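You operate a simulated robot arm through the tools that you are given. There is no shell and no other tool. Be economical: measure what you need, move in short steps, check, and stop when the job is done.

The job below is to be done with a simulated robot arm. You get a single attempt, and the scene is never put back.

JOB
Swap the low ink for the full bottle that expires first.
Fine: stop the jet first; old bottle on the small shelf, new one in the blue dock; shut the drawer, then start the jet again. Set down upright: ink bottle.
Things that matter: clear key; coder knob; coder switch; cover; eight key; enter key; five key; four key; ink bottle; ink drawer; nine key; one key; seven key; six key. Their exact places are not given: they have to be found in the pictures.

The check looks at the end state, three seconds after you hand in, the way a careful person would. Anything else that was tipped, shoved, dropped, spilled or broken makes it a failure.

ROBOT AND FRAMES
A 7-joint arm with a two-finger parallel gripper on a trunk, on a base that drives. Base frame: it is fixed to the floor where the robot stands at the start and does not move with it; the origin is under the middle of the robot, x ahead of it, y to its left, z up; the surface under the hand at the start is at about z = 760. Lengths are in mm, angles in rad, forces in N, time in s.
With the tool pointing down near the work surface it reaches from about 180 to 560 mm from the robot's upright axis, wherever it stands. Its first joint turns from -2.897 to 2.897 rad. Places, roughly: clear key [700, -100, 1200]; coder knob [700, -200, 1100]; coder switch [700, -300, 1200]; eight key [700, 0, 1100]; enter key [700, -100, 1100]; five key [700, 0, 1200]; four key [700, 0, 1200]; ink drawer [800, -100, 900]; nine key [700, 0, 1100]; one key [700, 0, 1200]; seven key [700, 0, 1100]; six key [700, 0, 1200]; three key [700, 0, 1200]; top of the small shelf [900, -600, 900]; two key [700, 0, 1200]; zero key [700, -100, 1200]. Payload 3.4 kg.
Tool frame: the origin (TCP) lies between the finger pads and is the grasp point; the fingertips stand 30 mm ahead of it; z points along the fingers, y is the line along which they close. Largest opening 94 mm; finger width 28, thickness 10; the body of the gripper, 50 by 96 mm, starts 55 mm behind the TCP.
Orientation is told as [roll, pitch, yaw] about the base's x, y, z axes, in that order, counted from this pose: with the fingers straight down and closing along the base's y, the tool's x points along the base's -x, its y along +y and its z along -z.

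CONTROLS
- The arm moves only by the tool step_arm. Its argument "moves" is text: rows parted by semicolons, each of 7 numbers parted by spaces: the turn, a rotation vector about the tool's x, y, z in units of 8 degrees (1.0 is 8 degrees), then the shift along the tool's x, y, z in units of 30 mm (1.0 is 30 mm), then the gripper command, from -1 (fully open) to 1 (shut), values between in proportion. In form: wx wy wz x y z jaw; .... A call has 1 to 8 rows; each row shifts and turns the commanded pose from where the row before left it, along the tool's axes as they then stand. A call with a number of a shift or a turn outside -1 to 1 is refused whole. A row lasts 0.2 s, in which the tool goes at most 50 mm and 0.15 rad; a call with a longer step from one row to the next is refused whole, and so is a gripper value outside its range. A pose out of reach is approached as far as the arm can. The call stops where the force on the tool passes 40 N (or 10 N more than at its start, if that is more) or the arm is blocked; 0.2 s more then pass. The fingers move at their own pace (about 72 mm/s each) and stop on an object; they squeeze with about 45 N. The grip force told is the motor's: it shows also when the fingers shut on nothing. Time passes only in rows, and 0.2 s behind the last, so rows that do not move let the fingers close. The reply holds the time, the measured pose of the TCP, the force on the tool along the base axes, the opening and the grip force, in the units named above and with some noise, with the torque about the TCP (base axes, N m) and any sound that the robot's microphone picked up.
- Cameras (640 x 400 px; columns grow to the right, rows downward): "scene" is now at [29.5, 136.9, 1658]; the picture's right is [-0.22, -0.98, 0.00], its down [-0.73, 0.16, -0.66] and it looks along [0.64, -0.15, -0.75] (base axes); focal length 271 px, centre (320, 200). "wrist" rides on the gripper at [76, 14, -102] in the tool frame; the picture's right is [-0.18, 0.98, 0.00], its down [-0.75, -0.14, -0.64] and it looks along [-0.63, -0.12, 0.77] (tool axes); focal length 243 px, centre (320, 200).
- camera(camera): a new picture of that camera. No time passes.
- slide_trunk(by): slides the trunk up (or, below 0, down) by that many mm; the arm and the scene camera ride with it, the base frame stays. It gives what a move gives, with no picture.
- drive_base(legs): drives the robot by 1 to 6 legs, each [ahead, left, turn to the left] in mm, mm and rad, along the robot's own axes; the way and the turn of a leg run together, so that a leg with both is an arc; at most 1500 mm and 3.142 rad a leg. The arm and the cameras ride along, it lands a little off, and it stops where it bumps. It gives what a move gives.
- head_to(pan, tilt): turns the head with the scene camera to pan (to the left, within 2.705 rad either way) and tilt (down, from -0.506 to 1.204), counted from straight ahead of the robot. It gives what a move gives.
- probe_pixels(camera, pixels): there is no depth. For up to 12 entries [column, row, z] of the newest picture of that camera ("zoom" is the newest enlarged one), the place [x, y] in the base frame at which the ray of that pixel passes the height z, good to about 2 mm, but the place of the scene camera against the robot may be out by one fixed shift of up to 18 mm in any direction. No time passes.
- inspect(camera, box): a new picture of the part [left, top, right, bottom] of that camera's present view, enlarged. No time passes.
- job_done(): hands the job in; it is judged then, once.

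Keep the steps short. Do not move on a guess: measure, check each grasp and each placing, and mend mistakes. In all there are 80 turns and 68 pictures (those below and enlarged ones count). Leave the gripper open and the arm clear of the work at the hand-in unless told otherwise, and finish with a single line.

The tools are called after "Request:" as a command line: name --argument value ..., lists and objects as JSON in quotes. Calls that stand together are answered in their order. step_arm: Moves the arm, as the interface text tells. Its arguments: {"type":"object","properties":{"moves":{"type":"string"}},"required":["moves"]} The other tools are called the same way: slide_trunk (by) slides the trunk up or down; drive_base (legs) drives the base; head_to (pan, tilt) turns the head that bears the scene camera; camera (camera) takes a picture; probe_pixels (camera, pixels) gives the place at which the rays of pixels pass given heights; inspect (camera, box) takes an enlarged picture of a part of a camera's view; job_done () hands the job in.

At the start:

```text
time_s: 0.0
eef_pos: [335.7, -79.7, 1300.1]
tool_rot: [0.001, 0.0, -0.001]
wrist_force: [-0.3, -0.1, -0.5]
ft_torque: [-0.03, 0.01, 0.01]
gripper_width: 93.9
gripper_force: 0.0
trunk travel left (down, up): [-325.0, 61.0]
robot x, y, heading: [-0.2, -2.0, -0.001]
head pan, tilt: [-0.222, 0.848]
```

scene: 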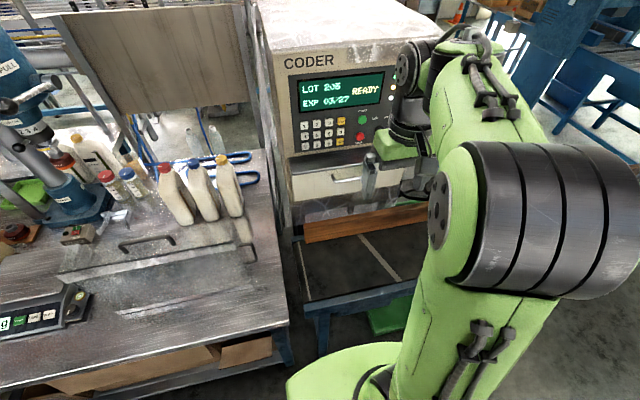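
wrist: 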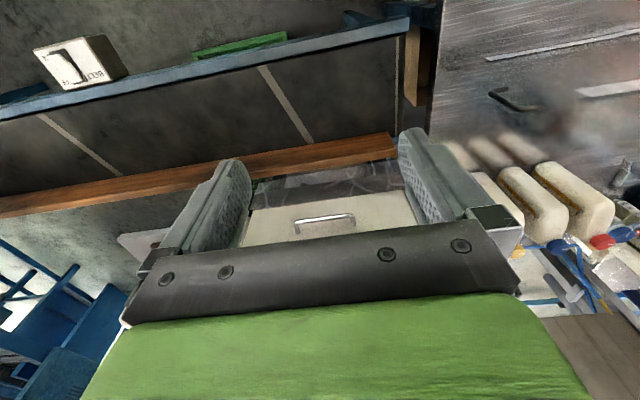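

The picture shows the coder with its display (LOT 205, EXP 03/27, READY), a keypad, the drawer, and ink bottles at the left. I'll enlarge the coder panel and the bottles.

Request:
inspect --camera "scene" --box '[270, 40, 430, 240]'

Request:
inspect --camera "scene" --box '[40, 110, 260, 250]'

```text
2.00 times, centred on (350, 140) of scene
```

zoom: 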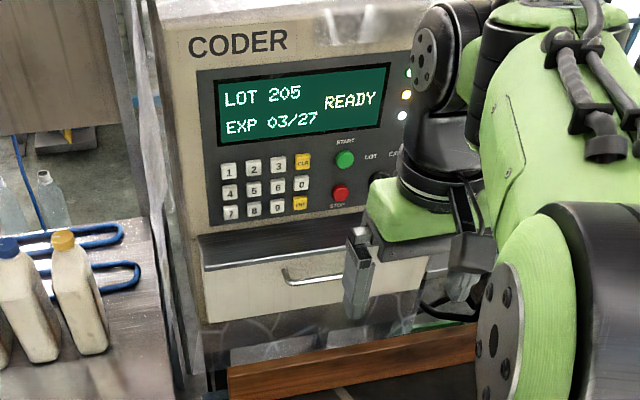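

```text
2.86 times, centred on (150, 180) of scene
```

zoom: 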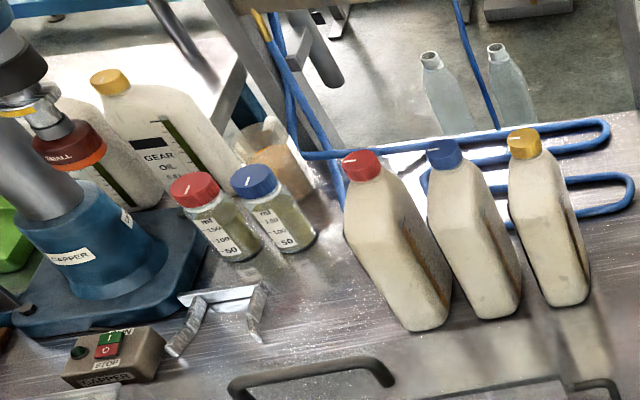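

The arm hides the right part of the coder. I'll turn the head to the right to see the small shelf, and read the labels.

Request:
head_to --pan -0.75 --tilt 0.6

Request:
camera --camera "scene"

Request:
inspect --camera "wrist" --box '[0, 0, 320, 200]'

```text
time_s: 0.9
eef_pos: [336.4, -80.6, 1300.3]
tool_rot: [0.0, 0.001, 0.0]
wrist_force: [-0.1, 0.4, 0.4]
ft_torque: [0.0, 0.0, -0.02]
gripper_width: 94.0
gripper_force: 0.0
trunk travel left (down, up): [-325.0, 61.0]
robot x, y, heading: [3.6, -3.8, -0.003]
head pan, tilt: [-0.75, 0.6]
```

```text
63 pictures are left
```

scene: 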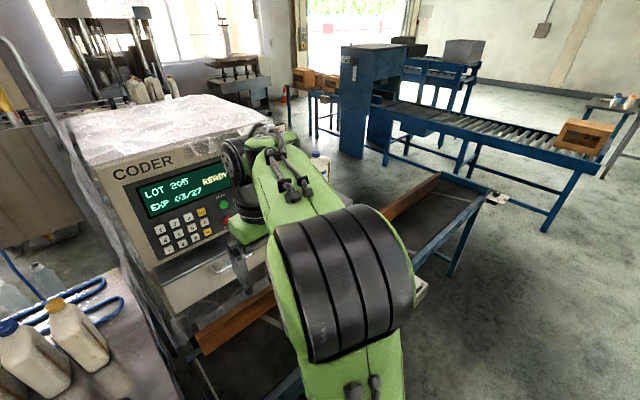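

```text
2.00 times, centred on (160, 100) of wrist
```

zoom: 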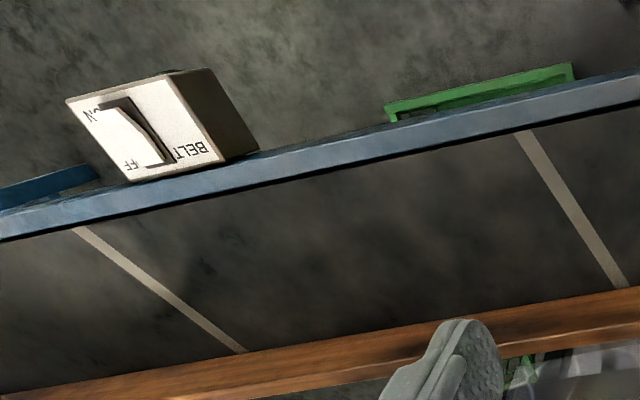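

A bottle with a yellow cap peeks out behind the arm at (320,165). I'll drive back and to the right, so that the coder's right side and the small shelf come into view left of the arm.

Request:
drive_base --legs '[[-200, 0, 0], [0, -600, 0]]'

Request:
head_to --pan 0.15 --tilt 0.55

Request:
camera --camera "scene"

```text
time_s: 5.5
eef_pos: [131.9, -669.5, 1299.4]
tool_rot: [0.0, 0.0, -0.003]
wrist_force: [0.1, -0.4, 0.4]
ft_torque: [0.01, -0.01, -0.01]
gripper_width: 94.2
gripper_force: 0.1
trunk travel left (down, up): [-325.0, 61.0]
robot x, y, heading: [-203.9, -589.4, -0.004]
head pan, tilt: [-0.75, 0.6]
```

```text
time_s: 6.7
eef_pos: [133.2, -670.4, 1298.9]
tool_rot: [0.0, -0.001, -0.003]
wrist_force: [-0.4, -0.5, -0.6]
ft_torque: [-0.01, -0.02, 0.01]
gripper_width: 94.0
gripper_force: 0.1
trunk travel left (down, up): [-325.0, 61.0]
robot x, y, heading: [-205.6, -587.3, -0.01]
head pan, tilt: [0.15, 0.55]
```

```text
61 pictures are left
```

scene: 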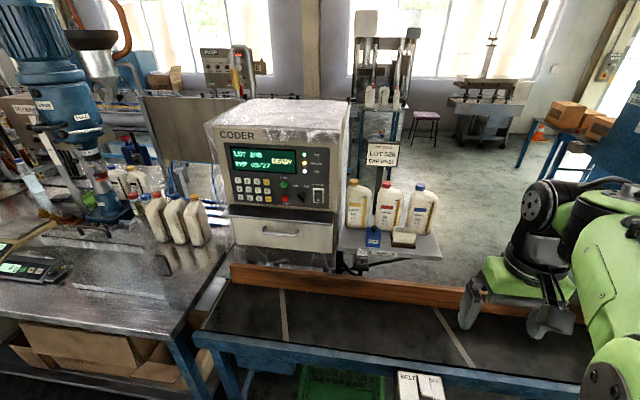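

The small shelf with three bottles stands right of the coder, with a sign above it (LOT 526?). I'll enlarge both.

Request:
inspect --camera "scene" --box '[340, 130, 450, 270]'

Request:
inspect --camera "scene" --box '[215, 130, 345, 280]'

```text
2.86 times, centred on (395, 200) of scene
```

zoom: 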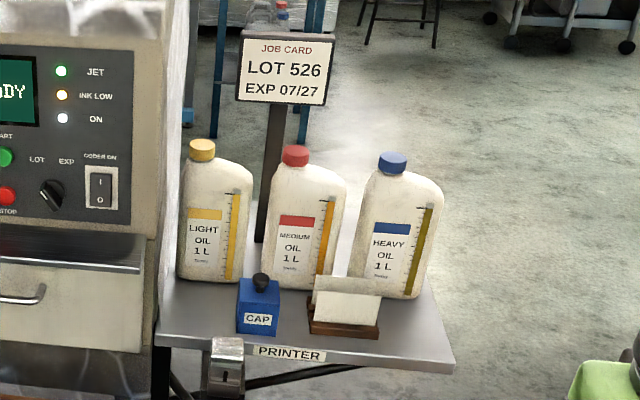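

```text
2.67 times, centred on (280, 205) of scene
```

zoom: 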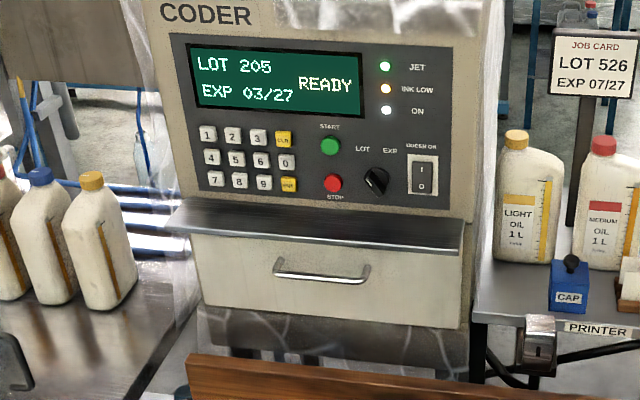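

The jet light is lit; green START and red STOP are on the panel. I'll measure STOP, START, the drawer handle and the shelf edge at several assumed heights.

Request:
probe_pixels --camera "zoom" --pixels '[[334, 183, 1100], [334, 183, 1130], [334, 183, 1160], [330, 146, 1130], [330, 146, 1180], [320, 278, 950], [320, 278, 1000], [276, 262, 1000], [368, 272, 1000], [477, 310, 900], [200, 325, 900], [190, 360, 820]]'

Request:
probe_pixels --camera "scene" --pixels '[[340, 248, 900], [441, 259, 900], [430, 236, 900], [230, 265, 780], [190, 330, 760], [580, 382, 760], [373, 246, 900], [415, 240, 900], [357, 222, 900], [400, 245, 900]]'

```text
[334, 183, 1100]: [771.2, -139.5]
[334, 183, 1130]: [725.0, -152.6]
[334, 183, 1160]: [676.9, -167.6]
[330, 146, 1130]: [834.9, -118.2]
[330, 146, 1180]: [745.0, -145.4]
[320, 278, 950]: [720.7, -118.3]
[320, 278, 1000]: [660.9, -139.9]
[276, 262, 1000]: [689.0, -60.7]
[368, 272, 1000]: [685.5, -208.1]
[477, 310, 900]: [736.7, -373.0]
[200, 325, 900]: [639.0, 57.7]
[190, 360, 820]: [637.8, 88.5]
```

```text
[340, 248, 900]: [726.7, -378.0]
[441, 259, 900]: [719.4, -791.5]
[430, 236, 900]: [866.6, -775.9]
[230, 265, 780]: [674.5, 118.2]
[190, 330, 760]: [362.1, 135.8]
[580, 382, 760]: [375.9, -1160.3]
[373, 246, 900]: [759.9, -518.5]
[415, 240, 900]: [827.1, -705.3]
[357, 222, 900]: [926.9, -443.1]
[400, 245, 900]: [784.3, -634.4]
```

I'll turn the tool to point forward (11.25 units about its −y axis) while here in free space, easing it forward a little.

Request:
step_arm --moves "0 -1 0 -0.5 0 0 1; 0 -1 0 -0.5 0 0 1; 0 -1 0 -0.5 0 0 1; 0 -1 0 -0.5 0 0.1 1; 0 -1 0 -0.4 0 0.3 1; 0 -1 0 -0.3 0 0.4 1; 0 -1 0 -0.2 0 0.5 1; 0 -1 0 -0.2 0 0.5 1"

Request:
step_arm --moves "0 -1 0 0 0 0.5 1; 0 -1 0 0 0 0.5 1; 0 -1 0 0 0 0.5 1; 0 -0.25 0 0 0 0.3 1"

```text
time_s: 8.5
eef_pos: [252.4, -670.3, 1295.0]
tool_rot: [-0.002, -1.116, -0.006]
wrist_force: [0.2, -0.4, 0.1]
ft_torque: [-0.02, 0.02, -0.02]
gripper_width: 0.0
gripper_force: 33.2
trunk travel left (down, up): [-325.0, 61.0]
robot x, y, heading: [-200.6, -589.9, -0.003]
head pan, tilt: [0.15, 0.55]
```

```text
time_s: 9.5
eef_pos: [304.6, -670.0, 1281.0]
tool_rot: [-2.947, -1.571, 2.941]
wrist_force: [-0.1, 0.5, 0.4]
ft_torque: [0.0, 0.01, -0.01]
gripper_width: 0.0
gripper_force: 32.7
trunk travel left (down, up): [-325.0, 61.0]
robot x, y, heading: [-204.5, -587.2, -0.005]
head pan, tilt: [0.15, 0.55]
```

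The tool now points forward. I'll drive left about 515 and ahead 200, which puts the base where it began and the fingertips ~180 short of the panel. Then a wrist picture.

Request:
drive_base --legs '[[0, 510, 0], [180, 0, 0]]'

Request:
camera --camera "wrist"

Request:
camera --camera "scene"

```text
time_s: 13.6
eef_pos: [488.4, -170.4, 1278.9]
tool_rot: [-0.424, -1.567, 0.413]
wrist_force: [-0.2, 0.4, 0.4]
ft_torque: [-0.02, 0.0, 0.02]
gripper_width: 0.0
gripper_force: 32.8
trunk travel left (down, up): [-325.0, 61.0]
robot x, y, heading: [-17.8, -85.4, -0.016]
head pan, tilt: [0.15, 0.55]
```

```text
58 pictures are left
```

wrist: 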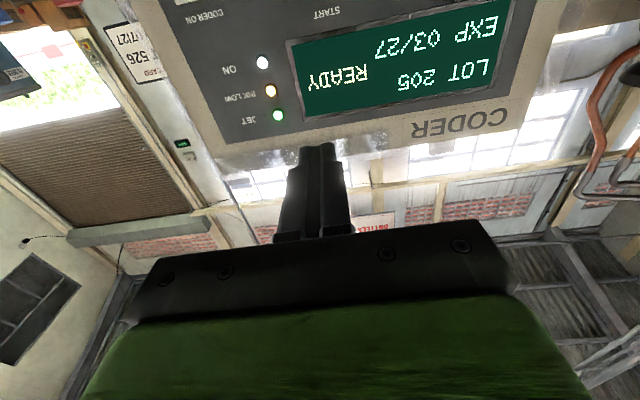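

```text
57 pictures are left
```

scene: 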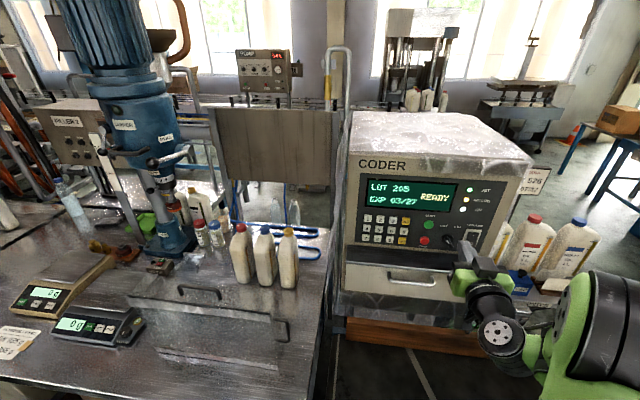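

I'll enlarge the panel here to triangulate the buttons with the earlier view.

Request:
inspect --camera "scene" --box '[340, 160, 500, 320]'

```text
2.50 times, centred on (420, 240) of scene
```

zoom: 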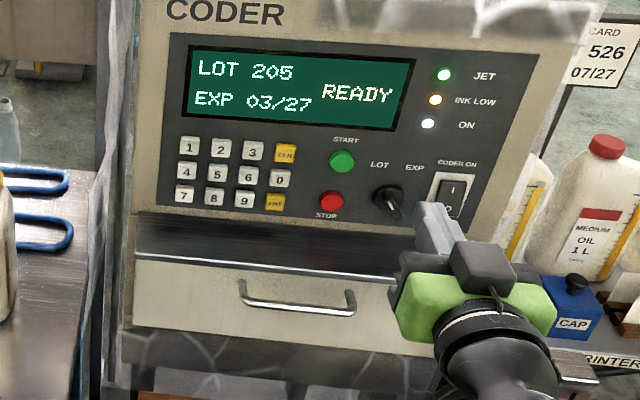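

Request:
probe_pixels --camera "zoom" --pixels '[[332, 201, 1100], [332, 201, 1130], [332, 201, 1160], [343, 161, 1130], [343, 161, 1180], [262, 301, 980], [262, 301, 1010], [339, 308, 980], [339, 308, 1010], [135, 260, 1050], [396, 270, 1050]]'

```text
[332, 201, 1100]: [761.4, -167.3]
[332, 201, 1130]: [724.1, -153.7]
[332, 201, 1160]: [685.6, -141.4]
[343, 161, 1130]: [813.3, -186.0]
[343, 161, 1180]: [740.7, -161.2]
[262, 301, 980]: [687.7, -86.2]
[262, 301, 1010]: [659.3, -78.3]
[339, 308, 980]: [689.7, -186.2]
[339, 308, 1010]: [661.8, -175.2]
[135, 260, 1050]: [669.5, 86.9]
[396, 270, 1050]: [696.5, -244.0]
```

Triangulated: STOP ≈ (724,−153,1130), START ≈ (719,−154,1195), up to the camera's fixed shift. I'll bring the closed fingers down to STOP height, still well short of it, and look with the wrist camera.

Request:
step_arm --moves "-0.11 0 0 0.9 0.2 0 1; 0 0 0 0.9 0.2 0 1; 0 0 0 0.9 0.1 0 1; 0 0 0 0.9 0 0 1; 0 0 0 0.9 0 0 1; 0 0 0 0.4 0 0 1"

Request:
camera --camera "wrist"

```text
time_s: 15.0
eef_pos: [485.8, -157.8, 1133.8]
tool_rot: [-1.706, -1.57, 1.708]
wrist_force: [0.6, -0.2, -0.4]
ft_torque: [-0.02, 0.02, 0.01]
gripper_width: 0.0
gripper_force: 32.6
trunk travel left (down, up): [-325.0, 61.0]
robot x, y, heading: [-16.4, -88.2, -0.012]
head pan, tilt: [0.15, 0.55]
```

```text
55 pictures are left
```

wrist: 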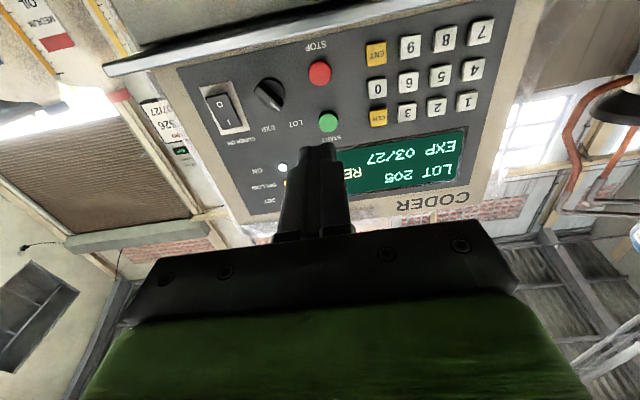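

Request:
probe_pixels --camera "wrist" --pixels '[[319, 73, 1120], [319, 73, 1130], [319, 73, 1140], [328, 122, 1180], [328, 122, 1190], [328, 122, 1200], [180, 68, 1100], [180, 68, 1110]]'

```text
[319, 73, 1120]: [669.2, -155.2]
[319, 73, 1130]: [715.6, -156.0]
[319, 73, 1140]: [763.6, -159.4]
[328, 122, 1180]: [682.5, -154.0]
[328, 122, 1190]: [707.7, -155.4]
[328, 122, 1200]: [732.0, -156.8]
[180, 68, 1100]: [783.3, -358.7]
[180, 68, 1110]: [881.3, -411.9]
```

STOP is straight ahead: y≈−156, z≈1131. I'll advance 160 mm, and check.

Request:
step_arm --moves "0 0 0 0.1 0 0.9 1; 0 0 0 0 0.05 0.9 1; 0 0 0 0 0 0.9 1; 0 0 0 0 0 0.9 1; 0 0 0 0 0 0.9 1; 0 0 0 0 0 0.8 1"

Request:
camera --camera "wrist"

```text
time_s: 16.4
eef_pos: [647.5, -153.4, 1129.0]
tool_rot: [-0.975, -1.57, 0.978]
wrist_force: [0.1, -0.9, 0.3]
ft_torque: [0.01, 0.03, 0.01]
gripper_width: 0.0
gripper_force: 33.2
trunk travel left (down, up): [-325.0, 61.0]
robot x, y, heading: [-20.8, -89.3, -0.011]
head pan, tilt: [0.15, 0.55]
```

```text
54 pictures are left
```

wrist: 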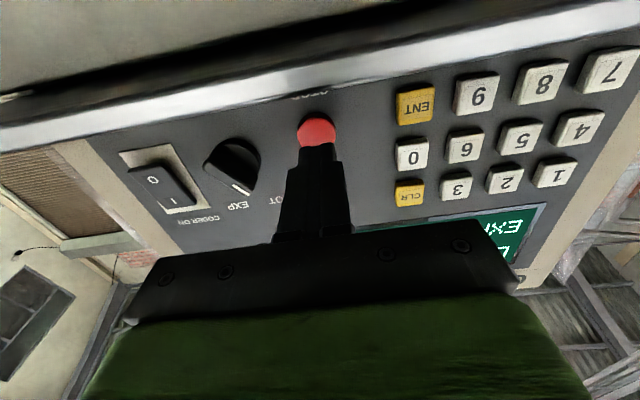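

The fingertips line up with STOP at (318,132). I'll press ahead in small steps.

Request:
step_arm --moves "0 0 0 0 0 0.3 1; 0 0 0 0 0 0.3 1; 0 0 0 0 0 0.3 1; 0 0 0 0 0 0.2 1; 0 0 0 0 0 0.1 1"

Request:
inspect --camera "scene" --box '[340, 160, 500, 320]'

```text
time_s: 17.6
eef_pos: [680.6, -153.4, 1130.1]
tool_rot: [-0.143, -1.57, 0.145]
wrist_force: [-12.8, -0.8, -3.8]
ft_torque: [-0.01, 0.13, -0.01]
gripper_width: 0.0
gripper_force: 33.0
trunk travel left (down, up): [-325.0, 61.0]
robot x, y, heading: [-17.0, -88.8, -0.011]
head pan, tilt: [0.15, 0.55]
heard: click
```

```text
2.50 times, centred on (420, 240) of scene
```

zoom: 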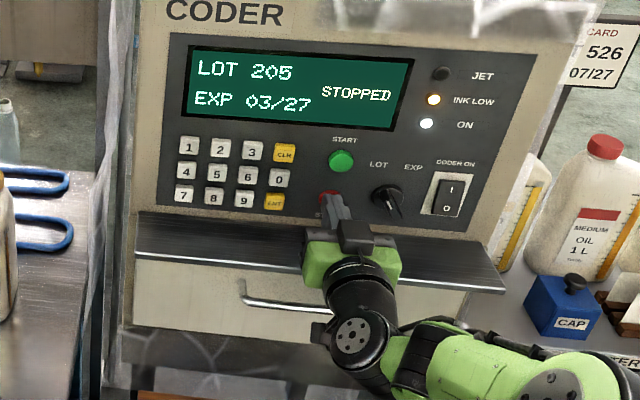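

It clicked and now reads STOPPED; jet lamp is out. Handle triangulates to about (672,−137,987). I'll retract, then roll the tool 90° so that the jaws close vertically on the handle bar.

Request:
step_arm --moves "0 0 0 0 0 -0.8 1; 0 0 0 0 0 -1 1; 0 0 0 0 0 -1 1; 0 0 0 0 0 -1 1; 0 0 0 0 0 -1 1; 0 0 0 0.9 0 -0.5 1; 0 0 0 0.9 0 0 1; 0 0 0 0.9 0 0 1"

Request:
step_arm --moves "0 0 1 0.9 0 0 0.1; 0 0 1 0.9 0 0 0.1; 0 0 1 0 0 0 0.1; 0 0 1 0 0 0 0.1; 0 0 1 0 0 0 0.1; 0 0 1 0 0 0 0.1; 0 0 1 0 0 0 0.1; 0 0 1 0 0 0 0.1"

Request:
step_arm --moves "0 0 1 0 0 0 0.1; 0 0 1 0 0 0 0.1; 0 0 1 0 0 0 0.1; 0 0 0.25 0 0 0 0.1"

Request:
camera --camera "wrist"

```text
time_s: 19.4
eef_pos: [523.0, -154.8, 1050.7]
tool_rot: [-2.164, -1.57, 2.167]
wrist_force: [0.5, -0.2, -0.9]
ft_torque: [-0.01, -0.01, 0.0]
gripper_width: 0.2
gripper_force: 32.9
trunk travel left (down, up): [-325.0, 61.0]
robot x, y, heading: [-19.2, -84.4, -0.014]
head pan, tilt: [0.15, 0.55]
```

```text
time_s: 21.2
eef_pos: [522.7, -152.7, 996.0]
tool_rot: [1.57, -0.45, -1.566]
wrist_force: [0.1, -0.3, -1.1]
ft_torque: [-0.02, -0.01, 0.04]
gripper_width: 42.3
gripper_force: 0.0
trunk travel left (down, up): [-325.0, 61.0]
robot x, y, heading: [-17.0, -89.2, -0.011]
head pan, tilt: [0.15, 0.55]
```

```text
time_s: 22.2
eef_pos: [523.0, -151.6, 996.7]
tool_rot: [1.571, 0.001, -1.568]
wrist_force: [0.5, 0.0, 0.4]
ft_torque: [0.0, 0.01, -0.03]
gripper_width: 42.4
gripper_force: 0.1
trunk travel left (down, up): [-325.0, 61.0]
robot x, y, heading: [-17.7, -85.2, -0.013]
head pan, tilt: [0.15, 0.55]
```

```text
52 pictures are left
```

wrist: 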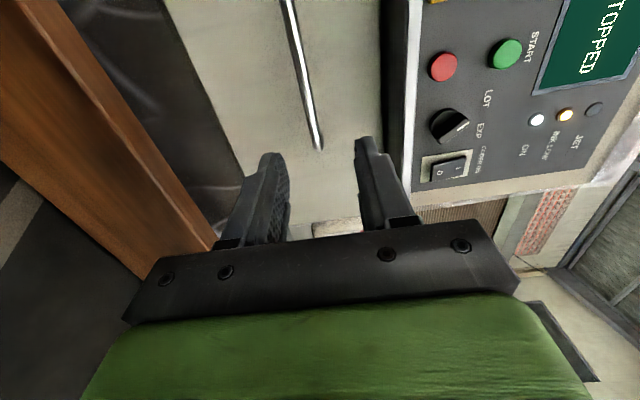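

Image right is now up in the world. The bar runs from (288,0) to its right end (319,148). I'll probe it.

Request:
probe_pixels --camera "wrist" --pixels '[[319, 146, 970], [319, 146, 980], [319, 146, 990], [319, 146, 1000], [300, 60, 980], [300, 60, 990], [300, 60, 1000], [445, 66, 1131]]'

```text
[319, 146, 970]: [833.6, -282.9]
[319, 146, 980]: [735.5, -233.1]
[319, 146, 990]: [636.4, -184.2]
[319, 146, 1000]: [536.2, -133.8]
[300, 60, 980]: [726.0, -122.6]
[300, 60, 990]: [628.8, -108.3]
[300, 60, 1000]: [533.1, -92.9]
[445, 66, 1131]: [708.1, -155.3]
```

Bar height ≈ 987 at x ≈ 670. I'll move to y≈−140, z≈987 and advance 125 mm.

Request:
step_arm --moves "0 0 0 0.4 -0.3 0.5 0.1; 0 0 0 0 0 0.9 0.1; 0 0 0 0 0 0.9 0.1; 0 0 0 0 0 0.9 0.1; 0 0 0 0 0 0.9 0.1"

Request:
camera --camera "wrist"

```text
time_s: 23.4
eef_pos: [645.6, -138.8, 986.6]
tool_rot: [1.569, 0.0, -1.567]
wrist_force: [-0.1, -0.4, -0.3]
ft_torque: [-0.05, 0.01, 0.02]
gripper_width: 42.5
gripper_force: 0.0
trunk travel left (down, up): [-325.0, 61.0]
robot x, y, heading: [-16.3, -87.2, -0.013]
head pan, tilt: [0.15, 0.55]
```

```text
51 pictures are left
```

wrist: 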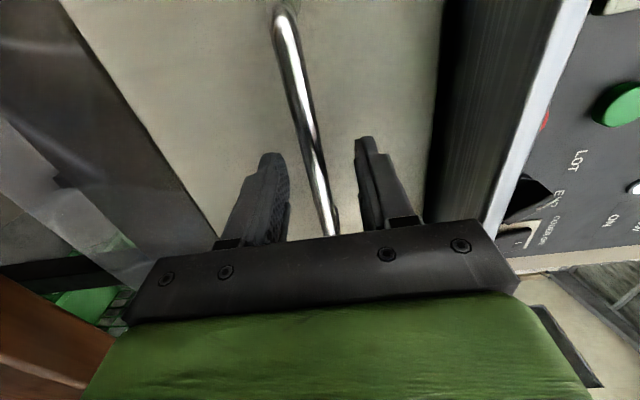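

The bar passes between the fingers. A little further ahead, then close.

Request:
step_arm --moves "0 0 0 0 0 0.3 0.1; 0 0 0 0 0 0.2 0.1; 0 0 0 0 0 0 1; 0 0 0 0 0 0 1; 0 0 0 0 0 0 1"

```text
time_s: 24.6
eef_pos: [661.0, -140.8, 984.6]
tool_rot: [1.566, -0.002, -1.568]
wrist_force: [-4.3, -1.4, -12.0]
ft_torque: [0.05, 0.01, -0.22]
gripper_width: 16.1
gripper_force: 45.3
trunk travel left (down, up): [-325.0, 61.0]
robot x, y, heading: [-19.0, -85.1, -0.013]
head pan, tilt: [0.15, 0.55]
```

Gripped (16 mm). Pulling the drawer out.

Request:
step_arm --moves "0 0 0 0 0 -0.5 1; 0 0 0 0 0 -0.8 1; 0 0 0 0 0 -0.8 1; 0 0 0 0 0 -0.8 1; 0 0 0 0 0 -0.8 1; 0 0 0 0 0 -0.8 1"

Request:
camera --camera "scene"

```text
time_s: 26.0
eef_pos: [525.2, -139.9, 985.2]
tool_rot: [1.562, -0.003, -1.567]
wrist_force: [-2.4, 5.3, -20.3]
ft_torque: [0.34, 0.25, -0.16]
gripper_width: 16.2
gripper_force: 45.0
trunk travel left (down, up): [-325.0, 61.0]
robot x, y, heading: [-19.7, -85.7, -0.01]
head pan, tilt: [0.15, 0.55]
```

```text
50 pictures are left
```

scene: 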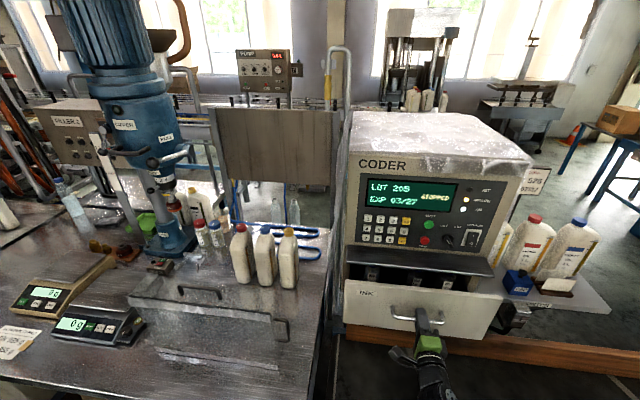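

Bottles are showing in the drawer. Pull further.

Request:
step_arm --moves "0 0 0 0 0.05 -0.8 1; 0 0 0 0 0.05 -0.8 1; 0 0 0 0 0.05 -0.8 1; 0 0 0 0 0 -0.8 1; 0 0 0 0 0 -0.8 1"

Request:
head_to --pan -0.25 --tilt 0.75

Request:
camera --camera "scene"

```text
time_s: 26.9
eef_pos: [435.5, -140.5, 985.7]
tool_rot: [1.548, -0.005, -1.563]
wrist_force: [-1.9, 1.1, -13.4]
ft_torque: [0.25, 0.25, -0.91]
gripper_width: 16.1
gripper_force: 45.3
out of reach, approached as far as the arm can: row 4
trunk travel left (down, up): [-325.0, 61.0]
robot x, y, heading: [-19.8, -89.7, -0.013]
head pan, tilt: [0.15, 0.55]
stopped in row 4: the force on the tool passed its limit at 44 N (the readings are from after the stop); the commanded pose is now the measured one
```

```text
time_s: 27.8
eef_pos: [437.7, -140.6, 984.3]
tool_rot: [1.549, -0.007, -1.564]
wrist_force: [-0.7, 1.7, -21.3]
ft_torque: [0.31, 0.06, -0.08]
gripper_width: 16.0
gripper_force: 45.0
trunk travel left (down, up): [-325.0, 61.0]
robot x, y, heading: [-15.2, -86.7, -0.013]
head pan, tilt: [-0.25, 0.75]
```

```text
49 pictures are left
```

scene: 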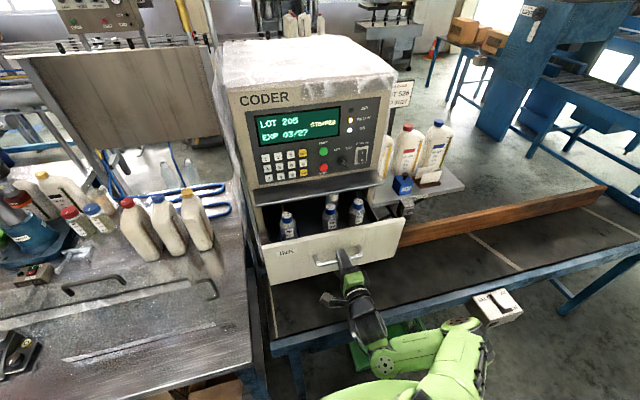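

Request:
inspect --camera "scene" --box '[250, 180, 410, 290]'

```text
3.64 times, centred on (330, 235) of scene
```

zoom: 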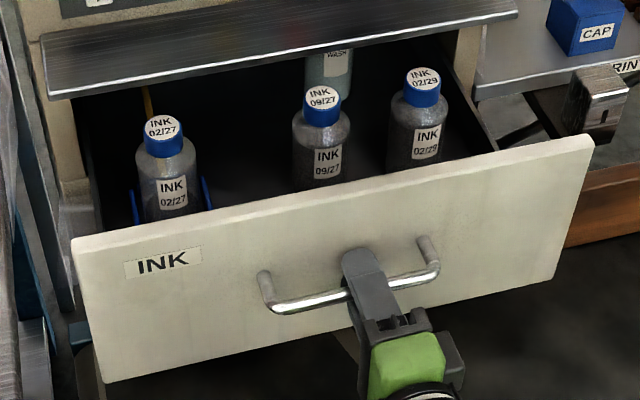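

The docked bottle (blue dock, left) is 02/27; spares 09/27 and 02/29, and a WASH bottle behind. I'll see whether the drawer opens further by backing the base while gripping.

Request:
drive_base --legs '[[-60, 0, 0]]'

Request:
inspect --camera "scene" --box '[250, 180, 410, 290]'

```text
time_s: 28.8
eef_pos: [377.3, -139.4, 984.7]
tool_rot: [1.547, -0.003, -1.566]
wrist_force: [-0.4, -0.2, -28.2]
ft_torque: [0.28, 0.01, 0.14]
gripper_width: 16.2
gripper_force: 44.9
trunk travel left (down, up): [-325.0, 61.0]
robot x, y, heading: [-77.2, -89.8, -0.01]
head pan, tilt: [-0.25, 0.75]
```

```text
3.64 times, centred on (330, 235) of scene
```

zoom: 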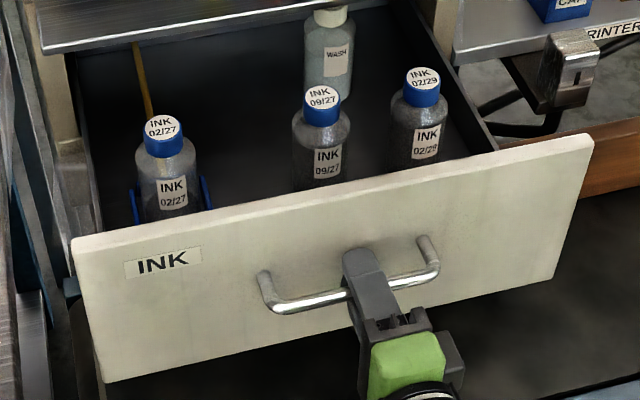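

It moved freely (about 285 mm open). Another 50.

Request:
drive_base --legs '[[-50, 0, 0]]'

Request:
inspect --camera "scene" --box '[250, 180, 410, 290]'

```text
time_s: 29.8
eef_pos: [329.8, -139.7, 984.7]
tool_rot: [1.549, -0.003, -1.567]
wrist_force: [5.3, -1.0, -2.3]
ft_torque: [0.38, 0.02, 0.05]
gripper_width: 11.4
gripper_force: 44.5
trunk travel left (down, up): [-325.0, 61.0]
robot x, y, heading: [-126.0, -82.8, -0.015]
head pan, tilt: [-0.25, 0.75]
stopped in leg 1: the force on the tool passed its limit at 98 N (the readings are from after the stop); the commanded pose is now the measured one
```

```text
3.64 times, centred on (330, 235) of scene
```

zoom: 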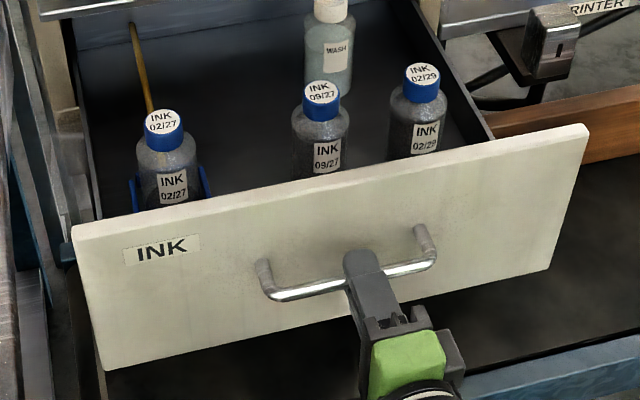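

The drawer is at its stop; back wall visible. I'll open the jaws slightly and back the base away from the handle.

Request:
step_arm --moves "0 0 0 0 0 0 0.1; 0 0 0 0 0 0 0.1; 0 0 0 0 0 0 0.1"

Request:
drive_base --legs '[[-150, 0, 0]]'

Request:
camera --camera "scene"

```text
time_s: 30.6
eef_pos: [329.3, -139.9, 985.1]
tool_rot: [1.55, -0.003, -1.567]
wrist_force: [-0.1, 0.0, 0.0]
ft_torque: [0.01, 0.01, 0.0]
gripper_width: 42.5
gripper_force: 0.0
trunk travel left (down, up): [-325.0, 61.0]
robot x, y, heading: [-127.0, -85.7, -0.012]
head pan, tilt: [-0.25, 0.75]
```

```text
time_s: 32.0
eef_pos: [174.3, -137.2, 986.7]
tool_rot: [1.552, -0.005, -1.567]
wrist_force: [-0.3, -0.5, 0.2]
ft_torque: [0.01, 0.02, -0.01]
gripper_width: 42.1
gripper_force: 0.0
trunk travel left (down, up): [-325.0, 61.0]
robot x, y, heading: [-279.8, -83.1, -0.011]
head pan, tilt: [-0.25, 0.75]
```

```text
45 pictures are left
```

scene: 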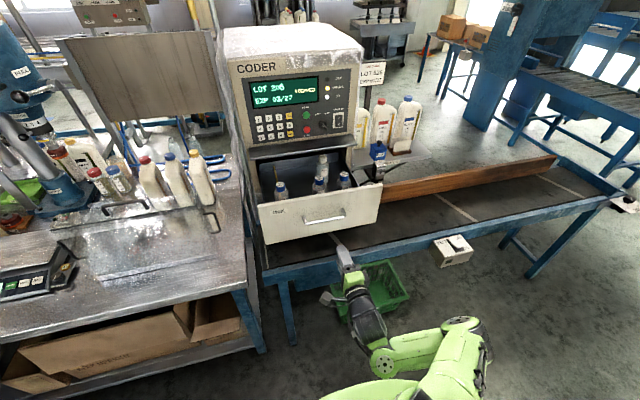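

Clear of the handle. I'll raise the tool, roll back, and turn it to point down, ready for the bottles.

Request:
step_arm --moves "0 0 0 0 0.9 0 0; 0 0 0 0 0.9 0 0; 0 0 0 0 0.9 0 -1; 0 0 0 0 0.9 0 -1; 0 0 -1 0 0.9 0 -1; 0 0 -1 0 0.9 0 -1; 0 0 -1 0 0.9 0 -1; 0 0 -1 0 0.9 0 -1"

Request:
step_arm --moves "0 0 -1 0 0 0 -1; 0 0 -1 0 0 0 -1; 0 0 -1 0 0 0 -1; 0 0 -1 0 0 0 -1; 0 0 -1 0 0 0 -1; 0 0 -1 0 0 0 -1; 0 0 -1 0 0 0 -1; 0 0 -0.25 0 0 0 -1"

Request:
step_arm --moves "0 1 0 0 0 0 -1; 0 1 0 0 0 0 -1; 0 1 0 0 0 0 -1; 0 1 0 0 0 0 -1; 0 1 0 0 0 0 -1; 0 1 0 0 0 0 -1; 0 1 0 0 0 0 -1; 0 1 0 0 0 0 -1"

Request:
step_arm --moves "0 1 0 0 0 0 -1; 0 1 0 0 0 0 -1; 0 1 0 0 0 0 -1; 0 0.25 0 0 0 0 -1"

```text
time_s: 33.8
eef_pos: [191.2, -121.6, 1197.1]
tool_rot: [1.545, -0.561, -1.557]
wrist_force: [0.4, 0.3, -0.1]
ft_torque: [-0.02, -0.01, -0.02]
gripper_width: 93.9
gripper_force: 0.0
out of reach, approached as far as the arm can: row 5, 6, 7
trunk travel left (down, up): [-325.0, 61.0]
robot x, y, heading: [-281.9, -86.7, -0.009]
head pan, tilt: [-0.25, 0.75]
```

```text
time_s: 35.6
eef_pos: [191.2, -119.7, 1195.7]
tool_rot: [-0.293, -1.551, 0.297]
wrist_force: [0.3, 0.1, -0.1]
ft_torque: [-0.02, 0.01, -0.02]
gripper_width: 94.1
gripper_force: 0.1
trunk travel left (down, up): [-325.0, 61.0]
robot x, y, heading: [-280.8, -87.2, -0.016]
head pan, tilt: [-0.25, 0.75]
```

```text
time_s: 37.4
eef_pos: [190.4, -105.5, 1176.2]
tool_rot: [-0.013, -0.581, 0.05]
wrist_force: [-0.4, -0.5, -0.7]
ft_torque: [-0.03, 0.02, 0.01]
gripper_width: 94.1
gripper_force: 0.0
out of reach, approached as far as the arm can: row 1, 2
trunk travel left (down, up): [-325.0, 61.0]
robot x, y, heading: [-279.0, -81.9, -0.007]
head pan, tilt: [-0.25, 0.75]
```

```text
time_s: 38.4
eef_pos: [190.7, -107.1, 1177.2]
tool_rot: [-0.012, -0.127, 0.045]
wrist_force: [0.7, -0.1, -0.6]
ft_torque: [0.02, 0.01, 0.03]
gripper_width: 93.8
gripper_force: 0.1
trunk travel left (down, up): [-325.0, 61.0]
robot x, y, heading: [-278.9, -85.1, -0.01]
head pan, tilt: [-0.25, 0.75]
```

I'll trim the remaining tilt, and rise a bit more.

Request:
step_arm --moves "-0.09 0.91 0.32 0 0 -0.9 -1; 0 0 0 0 0 -0.9 -1; 0 0 0 0 0 -0.9 -1; 0 0 0 0 0 0 -1"

Request:
inspect --camera "scene" --box '[255, 140, 385, 250]'

```text
time_s: 39.4
eef_pos: [184.7, -105.7, 1254.8]
tool_rot: [0.002, -0.002, -0.001]
wrist_force: [0.7, -0.2, 0.3]
ft_torque: [0.01, 0.01, 0.01]
gripper_width: 94.0
gripper_force: 0.0
trunk travel left (down, up): [-325.0, 61.0]
robot x, y, heading: [-279.8, -83.7, -0.012]
head pan, tilt: [-0.25, 0.75]
```

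```text
3.64 times, centred on (320, 195) of scene
```

zoom: 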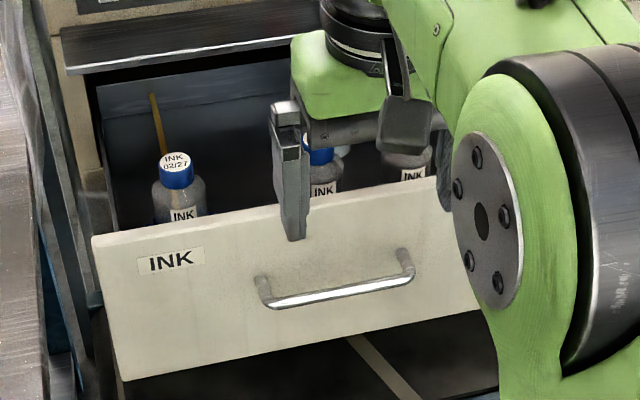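

I'll drive ahead 80 mm, with the tool high above, and look into the drawer with the wrist camera.

Request:
drive_base --legs '[[80, 0, 0.012]]'

Request:
camera --camera "wrist"

```text
time_s: 40.5
eef_pos: [266.9, -99.9, 1254.7]
tool_rot: [0.004, -0.002, 0.013]
wrist_force: [-0.1, 0.2, -0.3]
ft_torque: [0.0, 0.02, 0.0]
gripper_width: 94.0
gripper_force: 0.1
trunk travel left (down, up): [-325.0, 61.0]
robot x, y, heading: [-199.7, -84.2, 0.002]
head pan, tilt: [-0.25, 0.75]
```

```text
43 pictures are left
```

wrist: 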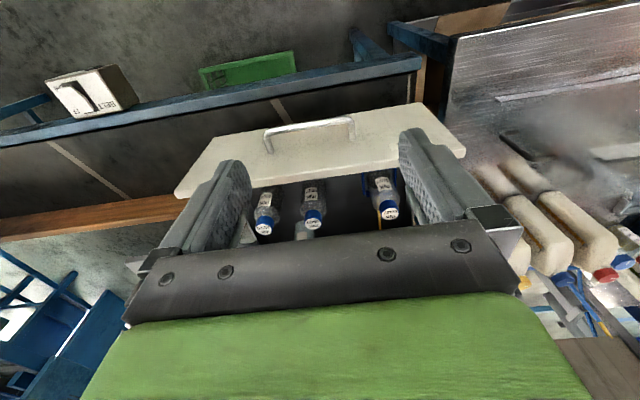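

Caps in the wrist view: 02/27 at (390,213), 09/27 at (313,222), 02/29 at (264,230). I'll enlarge and probe.

Request:
inspect --camera "wrist" --box '[240, 150, 420, 260]'

Request:
inspect --camera "scene" --box '[235, 180, 405, 290]'

```text
3.56 times, centred on (330, 205) of wrist
```

zoom: 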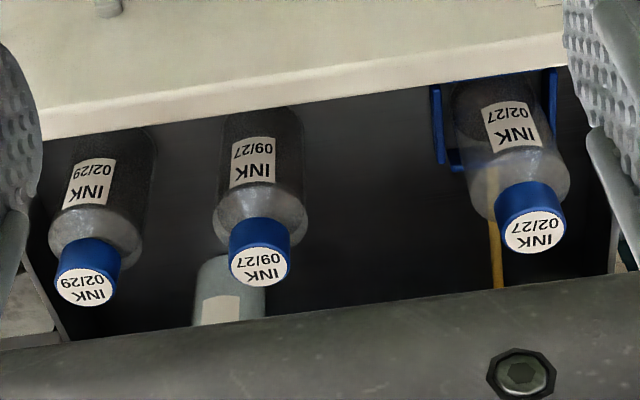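

```text
3.64 times, centred on (320, 235) of scene
```

zoom: 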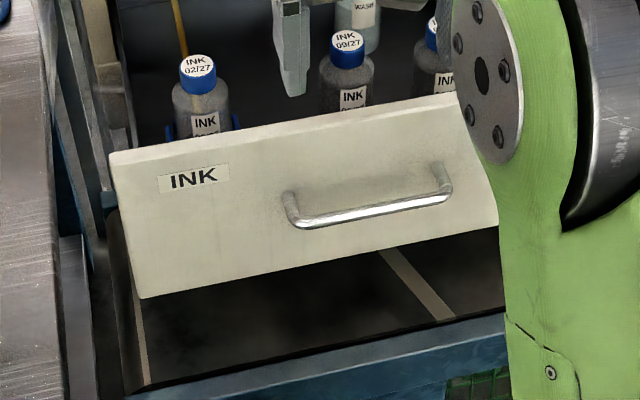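

Request:
probe_pixels --camera "wrist" --pixels '[[390.1, 214, 1000], [390.1, 214, 1030], [390.1, 214, 1060], [313.4, 223.3, 1000], [313.4, 223.3, 1030], [313.4, 223.3, 1060], [263.7, 229.2, 1030], [263.7, 229.2, 1060]]'

Request:
probe_pixels --camera "zoom" --pixels '[[197, 65, 1000], [197, 65, 1030], [197, 65, 1060], [347, 41, 1000], [347, 41, 1030], [347, 41, 1060]]'

```text
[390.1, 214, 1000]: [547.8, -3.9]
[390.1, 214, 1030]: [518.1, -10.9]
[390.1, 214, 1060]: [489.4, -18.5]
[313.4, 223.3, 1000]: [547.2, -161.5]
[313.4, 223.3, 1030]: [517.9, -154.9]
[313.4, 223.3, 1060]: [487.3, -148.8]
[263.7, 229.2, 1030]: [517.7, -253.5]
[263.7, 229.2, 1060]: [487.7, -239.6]
```

```text
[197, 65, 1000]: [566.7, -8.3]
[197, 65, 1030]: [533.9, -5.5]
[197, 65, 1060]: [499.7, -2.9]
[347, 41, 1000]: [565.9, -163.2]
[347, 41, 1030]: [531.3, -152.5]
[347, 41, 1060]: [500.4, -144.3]
```

Heights are ambiguous, so I'll get a second wrist view: drive 110 mm ahead and lower 75 mm (fingertips stay ≥1140, well above the caps).

Request:
drive_base --legs '[[110, 0, 0]]'

Request:
step_arm --moves "0 0 0 0 -0.1 0.8 -1; 0 0 0 0 -0.1 0.8 -1; 0 0 0 0 -0.1 0.9 -1; 0 0 0 0 0 0 -1"

Request:
camera --camera "wrist"

```text
time_s: 41.7
eef_pos: [377.2, -99.4, 1255.2]
tool_rot: [0.004, 0.0, 0.014]
wrist_force: [0.4, 0.1, -0.2]
ft_torque: [-0.01, 0.0, 0.0]
gripper_width: 93.9
gripper_force: 0.0
trunk travel left (down, up): [-325.0, 61.0]
robot x, y, heading: [-91.0, -83.9, 0.001]
head pan, tilt: [-0.25, 0.75]
```

```text
time_s: 42.7
eef_pos: [376.5, -106.7, 1179.2]
tool_rot: [0.002, -0.002, 0.015]
wrist_force: [-0.1, -0.3, -0.3]
ft_torque: [0.01, 0.02, -0.03]
gripper_width: 94.0
gripper_force: 0.1
trunk travel left (down, up): [-325.0, 61.0]
robot x, y, heading: [-87.9, -82.0, 0.001]
head pan, tilt: [-0.25, 0.75]
```

```text
40 pictures are left
```

wrist: 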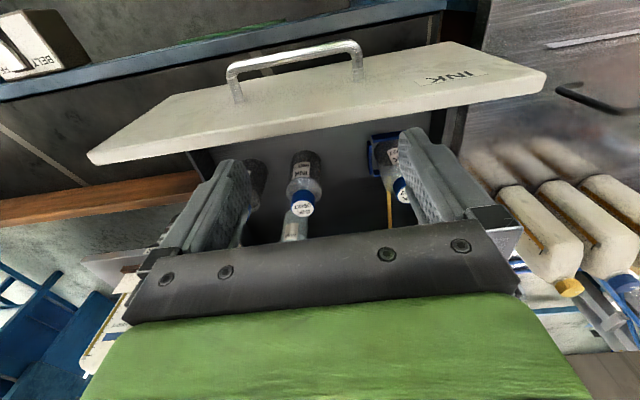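

Request:
inspect --camera "wrist" --box '[260, 130, 430, 240]'

Request:
probe_pixels --camera "wrist" --pixels '[[302, 208, 980], [302, 208, 1000], [302, 208, 1020], [302, 208, 1040], [403, 194, 980], [403, 194, 1000], [403, 194, 1020], [400, 110, 1035], [88, 153, 1035], [546, 75, 1035], [346, 47, 987]]'

```text
3.64 times, centred on (345, 185) of wrist
```

zoom: 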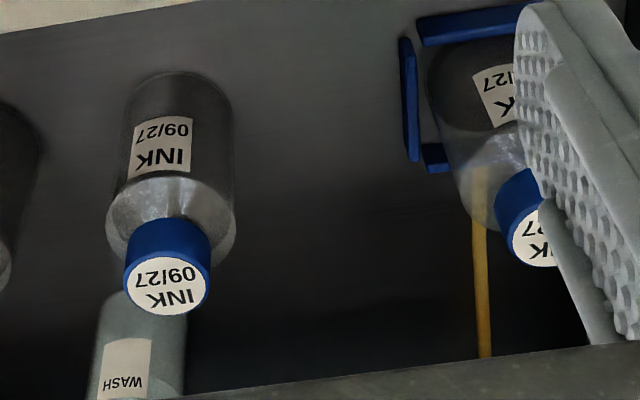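

```text
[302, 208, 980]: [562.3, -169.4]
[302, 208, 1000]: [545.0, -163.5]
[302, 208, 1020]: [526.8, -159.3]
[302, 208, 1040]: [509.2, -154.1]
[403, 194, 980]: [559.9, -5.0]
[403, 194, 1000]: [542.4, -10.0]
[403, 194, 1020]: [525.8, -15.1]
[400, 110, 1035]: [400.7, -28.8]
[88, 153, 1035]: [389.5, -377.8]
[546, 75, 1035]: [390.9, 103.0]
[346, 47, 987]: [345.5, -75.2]
```

09/27 cap: about (540,−162) at z≈1005, roughly. I'll drive ahead 80 mm, then shift over the 09/27 bottle while keeping the fingertips above 1110.

Request:
drive_base --legs '[[80, 0, -0.002]]'

Request:
step_arm --moves "0 0 0.1 -0.5 -0.6 0 -1; 0 0 0 -0.5 -0.6 0 -1; 0 0 0 -0.4 -0.6 0.5 -1; 0 0 0 0 0 0.5 -1; 0 0 0 0 0 0.3 -1; 0 0 0 0 0 0 -1"

Request:
camera --camera "wrist"

```text
time_s: 43.7
eef_pos: [458.6, -109.4, 1177.8]
tool_rot: [0.004, 0.002, 0.014]
wrist_force: [-0.1, 0.1, 0.6]
ft_torque: [0.0, 0.04, 0.01]
gripper_width: 94.5
gripper_force: 0.1
trunk travel left (down, up): [-325.0, 61.0]
robot x, y, heading: [-8.3, -83.4, 0.002]
head pan, tilt: [-0.25, 0.75]
```

```text
time_s: 45.1
eef_pos: [499.7, -163.2, 1137.4]
tool_rot: [0.004, -0.002, -0.002]
wrist_force: [0.7, 0.1, 0.2]
ft_torque: [0.03, -0.06, -0.03]
gripper_width: 94.0
gripper_force: 0.1
trunk travel left (down, up): [-325.0, 61.0]
robot x, y, heading: [-6.2, -82.2, 0.0]
head pan, tilt: [-0.25, 0.75]
```

```text
38 pictures are left
```

wrist: 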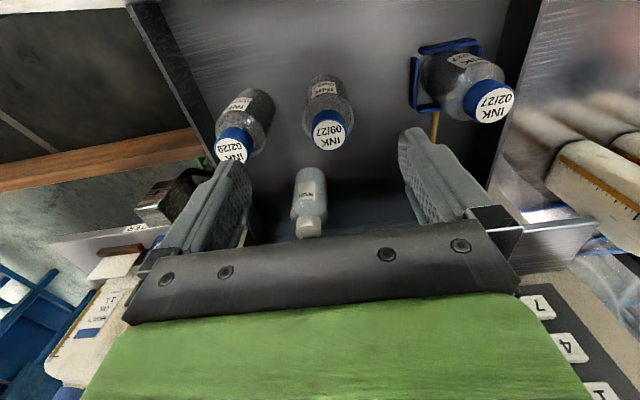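

Now a strong baseline. Probing all caps and the shelf.

Request:
probe_pixels --camera "wrist" --pixels '[[328, 135, 1000], [328, 135, 1020], [328, 135, 980], [494, 106, 980], [494, 106, 1000], [494, 106, 1020], [231, 149, 1000], [231, 149, 1020], [322, 78, 900], [440, 48, 900]]'

```text
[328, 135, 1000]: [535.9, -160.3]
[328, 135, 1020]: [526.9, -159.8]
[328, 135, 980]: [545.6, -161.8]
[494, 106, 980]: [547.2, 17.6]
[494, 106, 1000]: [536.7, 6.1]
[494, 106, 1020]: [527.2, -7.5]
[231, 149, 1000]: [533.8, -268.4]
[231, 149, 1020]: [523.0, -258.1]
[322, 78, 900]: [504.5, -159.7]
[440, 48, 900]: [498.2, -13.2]
```

Consistent over three views: caps at z≈1021 — 02/27 (526,−8), 09/27 (526,−160), 02/29 (523,−258). I'll enlarge the dock to learn its wall height.

Request:
inspect --camera "wrist" --box '[390, 20, 530, 140]'

```text
3.33 times, centred on (460, 80) of wrist
```

zoom: 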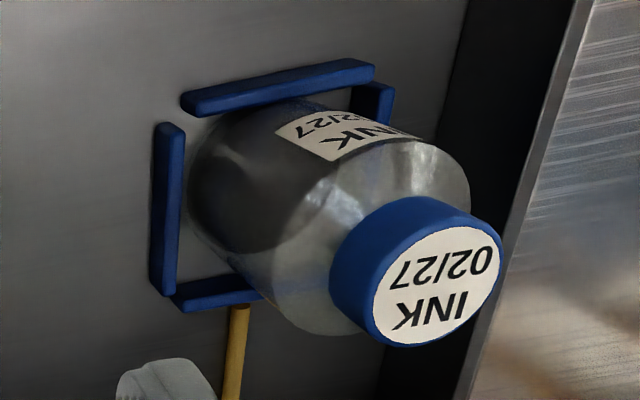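

Request:
probe_pixels --camera "zoom" --pixels '[[158, 125, 900], [158, 125, 920], [158, 125, 940], [155, 285, 900], [155, 285, 920], [155, 285, 940], [183, 98, 920], [372, 62, 920], [270, 140, 893], [365, 75, 920], [300, 330, 985], [470, 175, 985]]'

```text
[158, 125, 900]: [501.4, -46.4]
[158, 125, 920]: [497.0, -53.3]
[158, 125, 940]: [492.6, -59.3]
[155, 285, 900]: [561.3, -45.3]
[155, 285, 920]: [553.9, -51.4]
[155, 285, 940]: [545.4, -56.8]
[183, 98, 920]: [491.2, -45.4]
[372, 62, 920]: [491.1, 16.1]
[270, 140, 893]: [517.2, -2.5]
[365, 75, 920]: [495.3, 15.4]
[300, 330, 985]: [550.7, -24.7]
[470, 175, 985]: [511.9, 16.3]
```

Dock walls are low (top ≲920), so gripping the body at tips ≈952 clears them. I'll move above the old 02/27 bottle at (526,−8), jaws at ~70 mm.

Request:
step_arm --moves "0 0 0 -0.44 0.85 0 -0.5; 0 0 0 -0.44 0.85 0 -0.5; 0 0 0 0 0.85 0 -0.5; 0 0 0 0 0.85 0 -0.5; 0 0 0 0 0.85 0 -0.5; 0 0 0 0 0.9 0 -0.5; 0 0 0 0 0 0.9 -0.5; 0 0 0 0 0 0 -0.5"

Request:
camera --camera "wrist"

```text
time_s: 46.9
eef_pos: [525.9, -8.6, 1112.1]
tool_rot: [0.001, -0.003, -0.002]
wrist_force: [0.1, 0.2, -1.0]
ft_torque: [0.01, -0.02, 0.0]
gripper_width: 70.8
gripper_force: 0.0
trunk travel left (down, up): [-325.0, 61.0]
robot x, y, heading: [-8.8, -81.3, 0.003]
head pan, tilt: [-0.25, 0.75]
```

```text
36 pictures are left
```

wrist: 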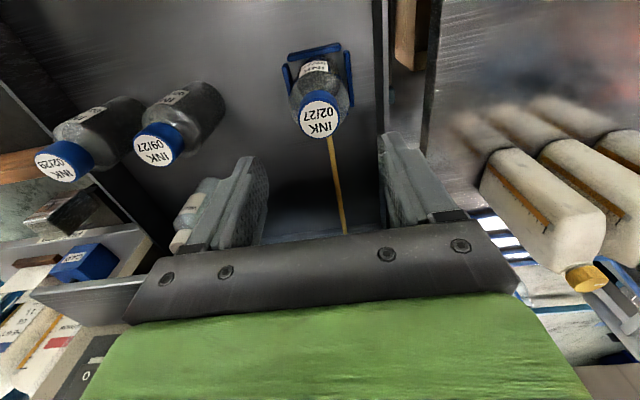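

Request:
probe_pixels --camera "wrist" --pixels '[[319, 119, 1021], [319, 119, 1010], [315, 85, 920], [346, 80, 910], [290, 78, 910], [315, 47, 915], [381, 100, 1000], [154, 151, 1021], [336, 220, 895]]'

```text
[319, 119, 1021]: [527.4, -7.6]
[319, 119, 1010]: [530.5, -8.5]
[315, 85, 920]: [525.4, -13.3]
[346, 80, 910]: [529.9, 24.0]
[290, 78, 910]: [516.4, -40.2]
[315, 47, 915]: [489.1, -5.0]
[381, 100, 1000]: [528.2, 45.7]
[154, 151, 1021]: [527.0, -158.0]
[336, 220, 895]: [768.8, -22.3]
```

Cap confirmed at (527,−8), dock centred on it. Side wall is ~y 46; fingers outer edge at 37. Descend to z≈982.

Request:
step_arm --moves "0 0 0 0 0 0.9 -0.5; 0 0 0 0 0 0.9 -0.5; 0 0 0 0 0 0.9 -0.5; 0 0 0 0 0 0.8 -0.5; 0 0 0 0 0 0.5 -0.5; 0 0 0 0 0 0.3 -0.5; 0 0 0 0 0 0 -0.5"

Request:
camera --camera "wrist"

```text
time_s: 48.5
eef_pos: [527.9, -6.9, 984.4]
tool_rot: [0.004, -0.001, -0.002]
wrist_force: [-0.1, -0.1, 0.0]
ft_torque: [-0.03, 0.02, -0.02]
gripper_width: 70.7
gripper_force: 0.1
trunk travel left (down, up): [-325.0, 61.0]
robot x, y, heading: [-5.3, -84.4, 0.001]
head pan, tilt: [-0.25, 0.75]
```

```text
35 pictures are left
```

wrist: 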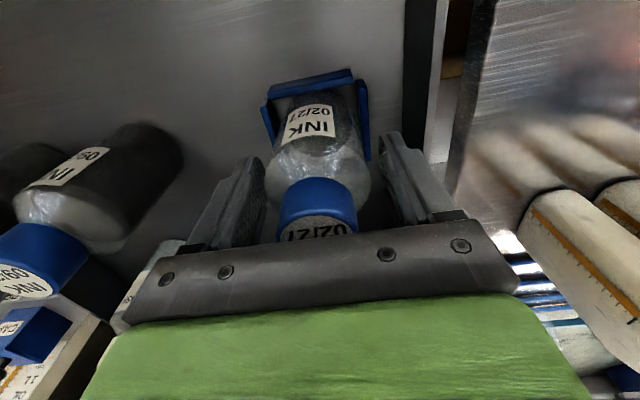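

The bottle stands between the fingers. Closing.

Request:
step_arm --moves "0 0 0 0 0 0 1; 0 0 0 0 0 0 1; 0 0 0 0 0 0 1; 0 0 0 0 0 0 1"

```text
time_s: 49.5
eef_pos: [527.4, -8.7, 984.3]
tool_rot: [0.004, -0.001, 0.0]
wrist_force: [0.6, 0.4, -0.4]
ft_torque: [0.01, 0.0, 0.01]
gripper_width: 55.0
gripper_force: 45.2
trunk travel left (down, up): [-325.0, 61.0]
robot x, y, heading: [-5.9, -86.9, 0.006]
head pan, tilt: [-0.25, 0.75]
```

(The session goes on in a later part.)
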